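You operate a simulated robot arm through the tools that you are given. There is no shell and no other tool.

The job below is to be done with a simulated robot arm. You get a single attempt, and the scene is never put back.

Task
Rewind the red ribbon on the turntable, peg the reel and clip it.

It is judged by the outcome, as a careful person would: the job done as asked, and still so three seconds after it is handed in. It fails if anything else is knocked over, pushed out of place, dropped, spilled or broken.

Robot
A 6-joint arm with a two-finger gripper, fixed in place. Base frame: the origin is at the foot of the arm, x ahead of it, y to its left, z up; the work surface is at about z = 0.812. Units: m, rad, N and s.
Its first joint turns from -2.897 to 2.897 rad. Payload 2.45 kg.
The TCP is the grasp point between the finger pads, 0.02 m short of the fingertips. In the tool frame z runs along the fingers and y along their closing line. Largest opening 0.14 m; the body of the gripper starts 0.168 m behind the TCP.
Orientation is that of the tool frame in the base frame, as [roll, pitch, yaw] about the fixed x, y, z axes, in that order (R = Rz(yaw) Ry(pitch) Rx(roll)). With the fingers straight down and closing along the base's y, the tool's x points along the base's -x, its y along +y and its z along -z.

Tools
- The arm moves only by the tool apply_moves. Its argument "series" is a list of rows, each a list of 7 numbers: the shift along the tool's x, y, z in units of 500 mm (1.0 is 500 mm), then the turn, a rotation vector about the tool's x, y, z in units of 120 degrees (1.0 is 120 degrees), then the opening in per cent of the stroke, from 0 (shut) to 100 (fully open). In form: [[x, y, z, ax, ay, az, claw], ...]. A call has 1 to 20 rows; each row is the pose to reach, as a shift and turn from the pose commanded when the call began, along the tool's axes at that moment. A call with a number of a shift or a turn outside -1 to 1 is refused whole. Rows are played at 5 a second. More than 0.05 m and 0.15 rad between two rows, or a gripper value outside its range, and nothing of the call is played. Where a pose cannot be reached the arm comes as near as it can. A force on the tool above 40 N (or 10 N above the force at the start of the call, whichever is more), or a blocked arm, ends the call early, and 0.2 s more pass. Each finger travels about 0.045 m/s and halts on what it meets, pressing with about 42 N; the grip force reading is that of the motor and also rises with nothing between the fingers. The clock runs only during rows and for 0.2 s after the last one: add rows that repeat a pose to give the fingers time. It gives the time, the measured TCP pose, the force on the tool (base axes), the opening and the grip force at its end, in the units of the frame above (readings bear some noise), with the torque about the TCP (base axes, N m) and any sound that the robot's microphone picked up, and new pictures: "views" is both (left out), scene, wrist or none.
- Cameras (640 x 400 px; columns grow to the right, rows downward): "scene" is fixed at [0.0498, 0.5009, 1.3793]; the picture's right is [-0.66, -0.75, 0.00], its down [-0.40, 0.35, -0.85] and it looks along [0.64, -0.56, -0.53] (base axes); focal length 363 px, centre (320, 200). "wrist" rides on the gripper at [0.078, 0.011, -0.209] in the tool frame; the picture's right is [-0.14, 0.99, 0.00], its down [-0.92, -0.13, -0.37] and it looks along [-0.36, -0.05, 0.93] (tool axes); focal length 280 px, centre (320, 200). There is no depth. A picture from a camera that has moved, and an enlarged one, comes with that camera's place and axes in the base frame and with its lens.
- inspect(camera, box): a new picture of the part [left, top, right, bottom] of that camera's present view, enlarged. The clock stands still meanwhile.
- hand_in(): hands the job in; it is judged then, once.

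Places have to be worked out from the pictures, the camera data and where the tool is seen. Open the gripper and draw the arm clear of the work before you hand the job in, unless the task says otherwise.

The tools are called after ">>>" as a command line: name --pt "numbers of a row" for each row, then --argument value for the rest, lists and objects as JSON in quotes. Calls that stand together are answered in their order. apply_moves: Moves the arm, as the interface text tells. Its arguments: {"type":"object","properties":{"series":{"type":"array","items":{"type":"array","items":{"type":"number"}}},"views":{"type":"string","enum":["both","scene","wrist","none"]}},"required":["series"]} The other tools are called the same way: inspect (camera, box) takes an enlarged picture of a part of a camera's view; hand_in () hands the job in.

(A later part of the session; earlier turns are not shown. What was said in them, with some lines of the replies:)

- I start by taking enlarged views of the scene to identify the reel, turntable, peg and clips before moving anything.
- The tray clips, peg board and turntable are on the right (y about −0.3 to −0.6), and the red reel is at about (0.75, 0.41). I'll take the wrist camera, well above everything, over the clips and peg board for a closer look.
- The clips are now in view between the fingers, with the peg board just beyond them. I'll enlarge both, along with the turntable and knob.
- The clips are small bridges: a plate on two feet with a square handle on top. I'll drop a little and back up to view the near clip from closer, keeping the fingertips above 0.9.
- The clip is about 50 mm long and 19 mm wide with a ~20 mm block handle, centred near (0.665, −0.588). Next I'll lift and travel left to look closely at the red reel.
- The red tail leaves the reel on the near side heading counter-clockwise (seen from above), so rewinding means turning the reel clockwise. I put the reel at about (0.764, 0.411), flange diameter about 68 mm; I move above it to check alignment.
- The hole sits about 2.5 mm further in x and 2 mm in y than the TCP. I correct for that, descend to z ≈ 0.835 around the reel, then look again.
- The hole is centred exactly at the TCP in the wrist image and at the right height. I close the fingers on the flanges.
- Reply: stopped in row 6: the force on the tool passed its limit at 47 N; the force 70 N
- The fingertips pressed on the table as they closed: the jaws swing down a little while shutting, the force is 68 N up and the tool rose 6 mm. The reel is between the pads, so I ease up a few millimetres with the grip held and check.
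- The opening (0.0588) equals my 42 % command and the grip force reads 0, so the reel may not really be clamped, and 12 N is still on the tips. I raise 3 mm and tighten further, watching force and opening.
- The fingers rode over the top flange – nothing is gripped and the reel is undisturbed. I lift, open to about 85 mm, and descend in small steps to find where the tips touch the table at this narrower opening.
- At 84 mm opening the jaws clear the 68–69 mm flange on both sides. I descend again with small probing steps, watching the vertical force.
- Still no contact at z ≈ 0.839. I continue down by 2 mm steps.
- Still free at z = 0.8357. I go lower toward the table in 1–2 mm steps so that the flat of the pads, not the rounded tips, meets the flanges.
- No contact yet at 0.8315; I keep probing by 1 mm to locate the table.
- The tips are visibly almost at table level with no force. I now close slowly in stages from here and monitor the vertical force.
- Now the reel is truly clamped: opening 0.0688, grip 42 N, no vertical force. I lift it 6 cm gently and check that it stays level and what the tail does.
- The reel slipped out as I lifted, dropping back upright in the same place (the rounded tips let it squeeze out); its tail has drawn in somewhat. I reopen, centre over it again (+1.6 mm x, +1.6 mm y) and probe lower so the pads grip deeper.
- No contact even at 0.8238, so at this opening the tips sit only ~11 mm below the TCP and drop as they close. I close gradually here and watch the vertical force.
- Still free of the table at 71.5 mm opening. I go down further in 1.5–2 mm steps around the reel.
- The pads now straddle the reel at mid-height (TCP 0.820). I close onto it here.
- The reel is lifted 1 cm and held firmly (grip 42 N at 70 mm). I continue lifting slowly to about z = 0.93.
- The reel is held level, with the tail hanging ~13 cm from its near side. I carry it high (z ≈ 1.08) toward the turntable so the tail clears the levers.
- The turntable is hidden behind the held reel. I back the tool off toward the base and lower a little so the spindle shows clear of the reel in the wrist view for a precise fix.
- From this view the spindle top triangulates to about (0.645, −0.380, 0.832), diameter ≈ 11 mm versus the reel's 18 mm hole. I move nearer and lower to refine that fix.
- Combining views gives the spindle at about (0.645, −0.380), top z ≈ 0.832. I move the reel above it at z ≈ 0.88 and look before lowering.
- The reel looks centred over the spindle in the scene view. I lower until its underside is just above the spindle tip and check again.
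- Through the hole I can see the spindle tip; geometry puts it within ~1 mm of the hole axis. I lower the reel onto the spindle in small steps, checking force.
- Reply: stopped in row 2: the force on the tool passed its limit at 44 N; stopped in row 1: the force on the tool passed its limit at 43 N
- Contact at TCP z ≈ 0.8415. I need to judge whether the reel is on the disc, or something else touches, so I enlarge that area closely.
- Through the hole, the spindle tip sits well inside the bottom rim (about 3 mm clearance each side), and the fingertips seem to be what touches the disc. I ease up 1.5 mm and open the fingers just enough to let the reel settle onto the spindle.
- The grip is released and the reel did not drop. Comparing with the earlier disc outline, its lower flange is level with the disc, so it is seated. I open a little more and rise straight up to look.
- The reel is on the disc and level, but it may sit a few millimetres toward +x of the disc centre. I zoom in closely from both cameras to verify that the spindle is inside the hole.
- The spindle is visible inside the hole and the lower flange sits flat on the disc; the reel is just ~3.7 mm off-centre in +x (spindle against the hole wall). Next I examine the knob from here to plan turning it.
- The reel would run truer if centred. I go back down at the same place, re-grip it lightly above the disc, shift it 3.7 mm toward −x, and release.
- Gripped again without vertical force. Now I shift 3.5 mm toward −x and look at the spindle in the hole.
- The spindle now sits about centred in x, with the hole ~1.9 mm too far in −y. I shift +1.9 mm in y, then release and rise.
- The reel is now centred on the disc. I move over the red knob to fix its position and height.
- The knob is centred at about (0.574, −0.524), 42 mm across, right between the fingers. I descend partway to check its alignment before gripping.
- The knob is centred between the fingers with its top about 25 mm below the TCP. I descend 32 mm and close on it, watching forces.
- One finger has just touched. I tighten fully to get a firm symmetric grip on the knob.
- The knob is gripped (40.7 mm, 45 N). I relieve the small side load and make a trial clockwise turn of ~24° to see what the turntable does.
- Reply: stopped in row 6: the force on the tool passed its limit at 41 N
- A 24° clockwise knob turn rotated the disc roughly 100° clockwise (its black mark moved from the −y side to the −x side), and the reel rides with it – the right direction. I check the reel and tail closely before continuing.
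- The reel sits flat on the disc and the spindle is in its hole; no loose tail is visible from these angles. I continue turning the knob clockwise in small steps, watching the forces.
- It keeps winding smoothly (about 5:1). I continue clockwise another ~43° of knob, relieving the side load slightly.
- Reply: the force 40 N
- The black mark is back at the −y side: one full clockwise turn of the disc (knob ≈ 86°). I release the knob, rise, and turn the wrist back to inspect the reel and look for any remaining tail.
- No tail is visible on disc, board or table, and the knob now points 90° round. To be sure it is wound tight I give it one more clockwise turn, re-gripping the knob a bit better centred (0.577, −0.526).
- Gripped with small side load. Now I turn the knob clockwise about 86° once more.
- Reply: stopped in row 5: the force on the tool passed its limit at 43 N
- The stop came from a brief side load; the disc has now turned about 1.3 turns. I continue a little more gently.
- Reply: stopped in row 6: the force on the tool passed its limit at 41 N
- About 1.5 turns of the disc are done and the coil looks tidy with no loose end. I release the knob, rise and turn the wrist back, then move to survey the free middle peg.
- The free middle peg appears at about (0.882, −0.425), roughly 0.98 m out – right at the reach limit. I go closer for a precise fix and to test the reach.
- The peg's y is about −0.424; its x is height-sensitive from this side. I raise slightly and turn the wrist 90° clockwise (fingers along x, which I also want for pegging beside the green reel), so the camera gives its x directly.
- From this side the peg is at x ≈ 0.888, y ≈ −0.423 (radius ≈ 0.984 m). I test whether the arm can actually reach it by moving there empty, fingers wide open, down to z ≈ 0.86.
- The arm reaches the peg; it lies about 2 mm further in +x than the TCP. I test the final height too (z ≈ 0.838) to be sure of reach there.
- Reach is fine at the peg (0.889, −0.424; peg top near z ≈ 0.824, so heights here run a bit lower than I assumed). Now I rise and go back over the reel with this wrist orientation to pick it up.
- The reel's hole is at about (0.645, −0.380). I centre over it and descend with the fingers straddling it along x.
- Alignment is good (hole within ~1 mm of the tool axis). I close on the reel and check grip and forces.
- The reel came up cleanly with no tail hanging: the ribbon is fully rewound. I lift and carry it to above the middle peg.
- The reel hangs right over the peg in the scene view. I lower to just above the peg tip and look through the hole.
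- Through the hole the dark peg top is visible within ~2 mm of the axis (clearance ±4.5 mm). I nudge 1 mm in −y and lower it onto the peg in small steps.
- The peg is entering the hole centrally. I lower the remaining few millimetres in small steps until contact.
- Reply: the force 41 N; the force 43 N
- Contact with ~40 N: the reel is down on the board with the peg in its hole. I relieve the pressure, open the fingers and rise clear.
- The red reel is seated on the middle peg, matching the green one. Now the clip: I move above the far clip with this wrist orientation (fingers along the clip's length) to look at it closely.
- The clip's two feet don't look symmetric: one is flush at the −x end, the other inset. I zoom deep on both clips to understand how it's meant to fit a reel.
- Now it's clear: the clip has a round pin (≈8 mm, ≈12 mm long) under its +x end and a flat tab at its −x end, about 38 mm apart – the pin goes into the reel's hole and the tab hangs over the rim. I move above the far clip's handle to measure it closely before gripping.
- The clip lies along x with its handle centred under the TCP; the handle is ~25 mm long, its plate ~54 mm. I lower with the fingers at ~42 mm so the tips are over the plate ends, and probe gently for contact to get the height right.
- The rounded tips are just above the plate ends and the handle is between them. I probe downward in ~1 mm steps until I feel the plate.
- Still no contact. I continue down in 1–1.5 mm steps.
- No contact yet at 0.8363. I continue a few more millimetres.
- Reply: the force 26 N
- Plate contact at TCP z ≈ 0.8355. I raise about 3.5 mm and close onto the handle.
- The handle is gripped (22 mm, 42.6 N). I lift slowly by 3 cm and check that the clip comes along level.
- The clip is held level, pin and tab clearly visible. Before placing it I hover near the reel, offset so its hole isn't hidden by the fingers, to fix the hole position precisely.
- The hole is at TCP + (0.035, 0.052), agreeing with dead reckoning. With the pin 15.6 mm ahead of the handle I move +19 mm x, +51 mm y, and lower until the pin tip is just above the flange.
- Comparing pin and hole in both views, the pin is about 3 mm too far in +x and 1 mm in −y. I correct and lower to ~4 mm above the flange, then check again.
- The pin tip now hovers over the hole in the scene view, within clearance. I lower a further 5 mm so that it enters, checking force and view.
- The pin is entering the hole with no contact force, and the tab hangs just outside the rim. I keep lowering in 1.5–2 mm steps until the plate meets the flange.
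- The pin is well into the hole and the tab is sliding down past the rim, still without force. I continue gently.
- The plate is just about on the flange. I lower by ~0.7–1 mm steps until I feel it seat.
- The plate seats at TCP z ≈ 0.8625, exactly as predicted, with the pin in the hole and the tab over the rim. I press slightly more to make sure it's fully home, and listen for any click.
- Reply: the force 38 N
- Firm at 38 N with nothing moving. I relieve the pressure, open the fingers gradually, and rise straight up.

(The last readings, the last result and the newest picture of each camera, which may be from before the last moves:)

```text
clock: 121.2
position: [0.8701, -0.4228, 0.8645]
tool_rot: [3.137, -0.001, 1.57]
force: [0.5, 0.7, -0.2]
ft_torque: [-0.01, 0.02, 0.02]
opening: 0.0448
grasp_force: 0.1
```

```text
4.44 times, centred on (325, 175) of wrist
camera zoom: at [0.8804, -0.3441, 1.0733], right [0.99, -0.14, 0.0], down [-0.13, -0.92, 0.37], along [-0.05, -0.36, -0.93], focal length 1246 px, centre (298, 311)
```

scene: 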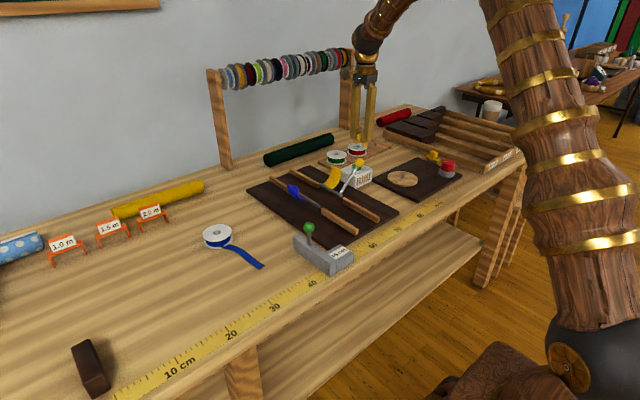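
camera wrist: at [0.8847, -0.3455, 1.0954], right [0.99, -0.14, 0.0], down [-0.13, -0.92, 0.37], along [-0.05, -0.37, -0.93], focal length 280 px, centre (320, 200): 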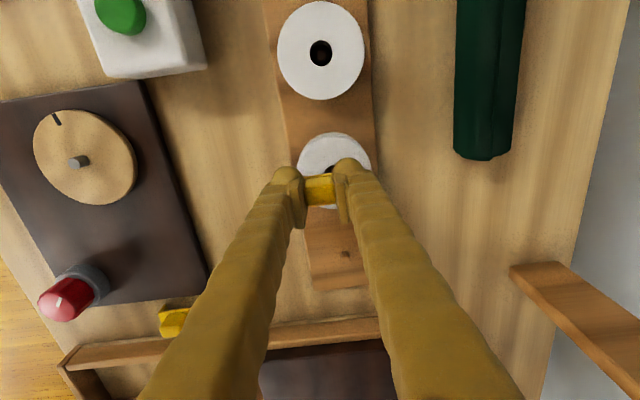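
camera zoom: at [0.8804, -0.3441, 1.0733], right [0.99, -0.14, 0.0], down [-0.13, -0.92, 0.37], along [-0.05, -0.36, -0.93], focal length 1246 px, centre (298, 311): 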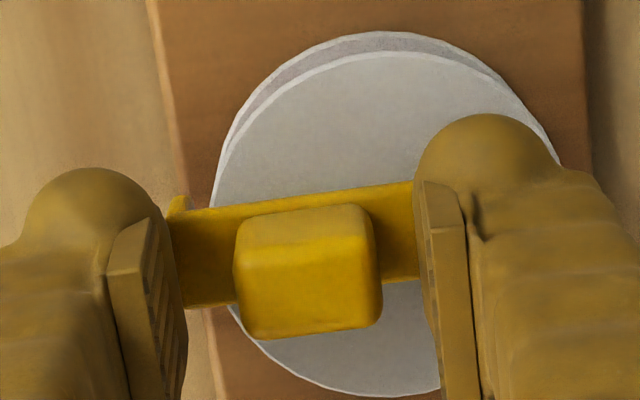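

The clip stays in place on the reel as the fingers open. I rise straight up clear of it and look from both cameras.

>>> apply_moves --pt "0 0 -0.02 0 0 0 36" --pt "0 0 -0.06 0 0 0 40" --pt "0 0 -0.12 0 0 0 40" --pt "0 0 -0.2 0 0 0 40" --pt "0 0 -0.26 0 0 0 40" --pt "0 0 -0.26 0 0 0 40" --views "both"

>>> inspect --camera "scene" --box '[335, 135, 385, 170]'

>>> inspect --camera "wrist" --box '[270, 90, 390, 190]'

```text
clock: 122.6
position: [0.8703, -0.4222, 0.9954]
tool_rot: [3.136, -0.001, 1.572]
force: [-0.5, -0.4, 0.3]
ft_torque: [0.01, 0.0, -0.01]
opening: 0.0558
grasp_force: 0.0
camera wrist: at [0.8812, -0.3425, 1.2052], right [0.99, -0.14, 0.0], down [-0.13, -0.92, 0.37], along [-0.05, -0.37, -0.93], focal length 280 px, centre (320, 200)
```

scene: 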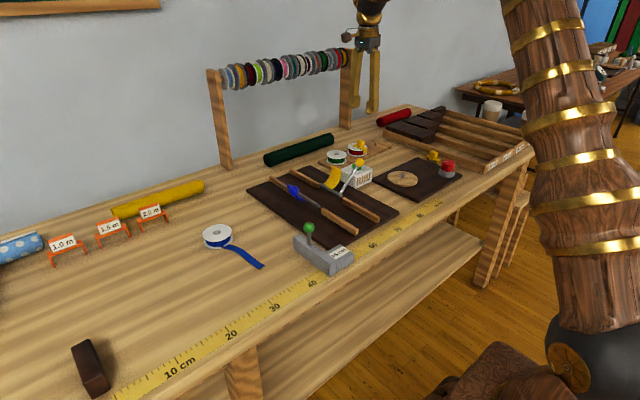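
wrist: 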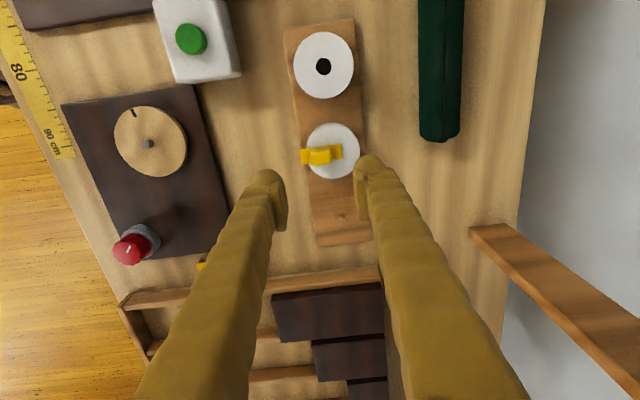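

```text
11.43 times, centred on (360, 152) of scene
camera zoom: at [0.0498, 0.5009, 1.3793], right [-0.66, -0.75, 0.0], down [-0.4, 0.35, -0.85], along [0.64, -0.56, -0.53], focal length 4146 px, centre (-137, 743)
```

zoom: 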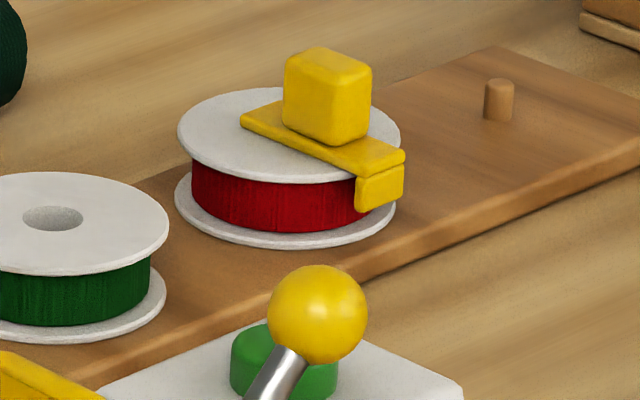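

```text
4.00 times, centred on (330, 140) of wrist
camera zoom: at [0.8812, -0.3425, 1.2052], right [0.99, -0.14, 0.0], down [-0.13, -0.92, 0.37], along [-0.05, -0.37, -0.93], focal length 1122 px, centre (280, 440)
```

zoom: 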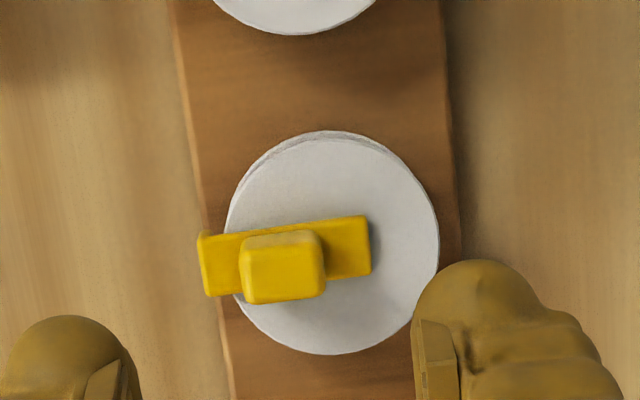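

The clip sits flat on the reel, pin in the hole and tab over the rim; everything else is in place. I open the gripper and withdraw the arm up and back, well clear of the work.

>>> apply_moves --pt "0 0 -0.06 0 0 0 50" --pt "0 0 -0.14 0 0 0 70" --pt "0.03 -0.05 -0.2 0 0 0 90" --pt "0.08 -0.12 -0.22 0 0 0 100" --pt "0.14 -0.18 -0.22 0 0 0 100" --pt "0.2 -0.24 -0.22 0 0 0 100" --pt "0.26 -0.29 -0.22 0 0 0 100" --pt "0.32 -0.33 -0.22 0 0 0 100" --pt "0.38 -0.36 -0.22 0 0 0 100" --pt "0.4 -0.38 -0.22 0 0 0 100" --pt "0.4 -0.38 -0.22 0 0 0 100" --views "both"

>>> inspect --camera "scene" --box '[320, 125, 480, 215]'

>>> inspect --camera "scene" --box '[340, 137, 376, 164]'

```text
clock: 125.0
position: [0.6787, -0.224, 1.1029]
tool_rot: [3.136, 0.001, 1.571]
force: [0.0, 0.8, -0.1]
ft_torque: [-0.03, 0.0, 0.01]
opening: 0.1401
grasp_force: 0.1
camera wrist: at [0.6899, -0.1447, 1.3125], right [0.99, -0.14, 0.0], down [-0.13, -0.92, 0.37], along [-0.05, -0.37, -0.93], focal length 280 px, centre (320, 200)
```

scene: 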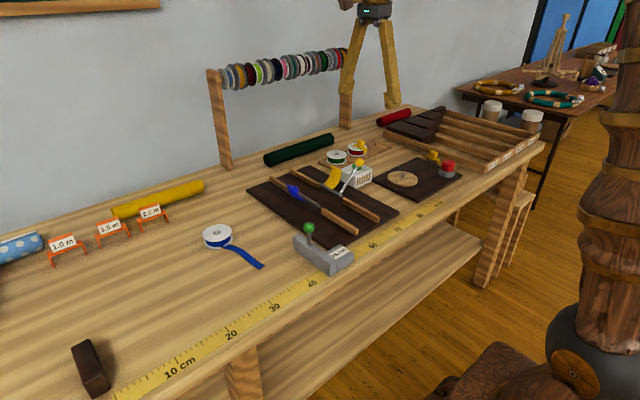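
wrist: 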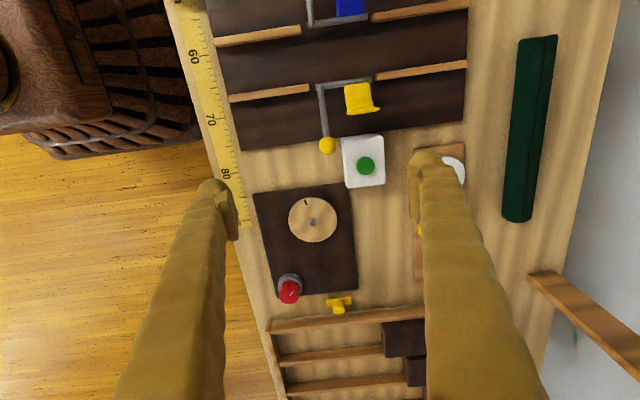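

```text
4.00 times, centred on (400, 170) of scene
camera zoom: at [0.0498, 0.5009, 1.3793], right [-0.66, -0.75, 0.0], down [-0.4, 0.35, -0.85], along [0.64, -0.56, -0.53], focal length 1451 px, centre (0, 320)
```

zoom: 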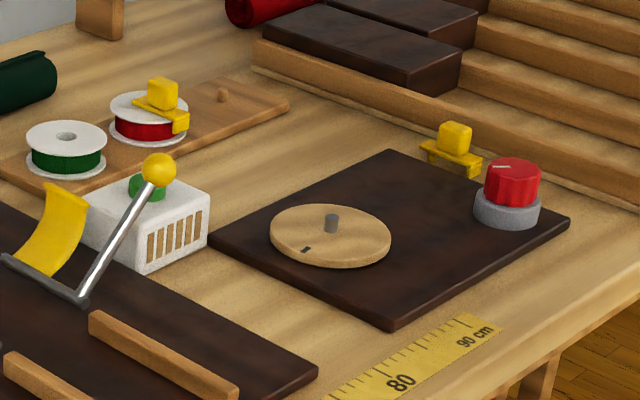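

```text
14.81 times, centred on (358, 150) of scene
camera zoom: at [0.0498, 0.5009, 1.3793], right [-0.66, -0.75, 0.0], down [-0.4, 0.35, -0.85], along [0.64, -0.56, -0.53], focal length 5374 px, centre (-243, 933)
```

zoom: 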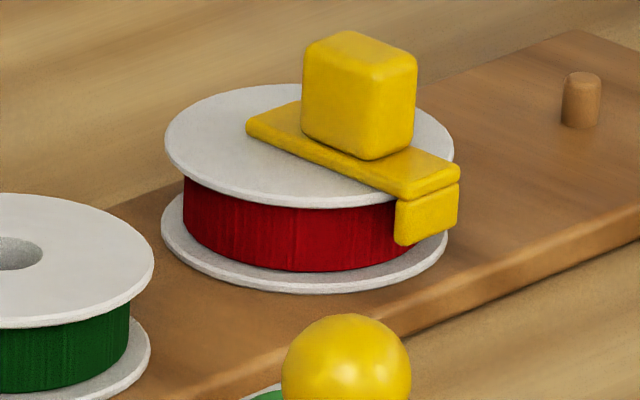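

The red ribbon is fully rewound and its reel is seated on the middle peg. The clip's pin is in the reel's hole, with its tab over the rim. The gripper is open and the arm is clear, and nothing else has moved apart from the knob and turntable I turned, so I hand the job in.

>>> hand_in

```text
The job is handed in.
```

I rewound the red ribbon on the turntable, put its reel on the middle peg and clipped it, then handed the job in.

- **Rewind:** I turned the red knob clockwise, which took the turntable about one and a half turns. No tail hung from the reel when I lifted it off.
- **Peg:** The reel sits flat on the peg board beside the green one, with the peg inside its hole.
- **Clip:** I used the clip that was nearer the back. Its pin is in the reel's hole, its plate lies flat on the top flange and its tab hangs over the rim.

On my first try at picking up the red reel, it slipped out of the gripper. It landed upright in the same place, so I gripped it again lower down. In the last pictures I took, everything else on the bench was where it started, apart from the knob and disc I had turned. The gripper is open and the arm is clear.
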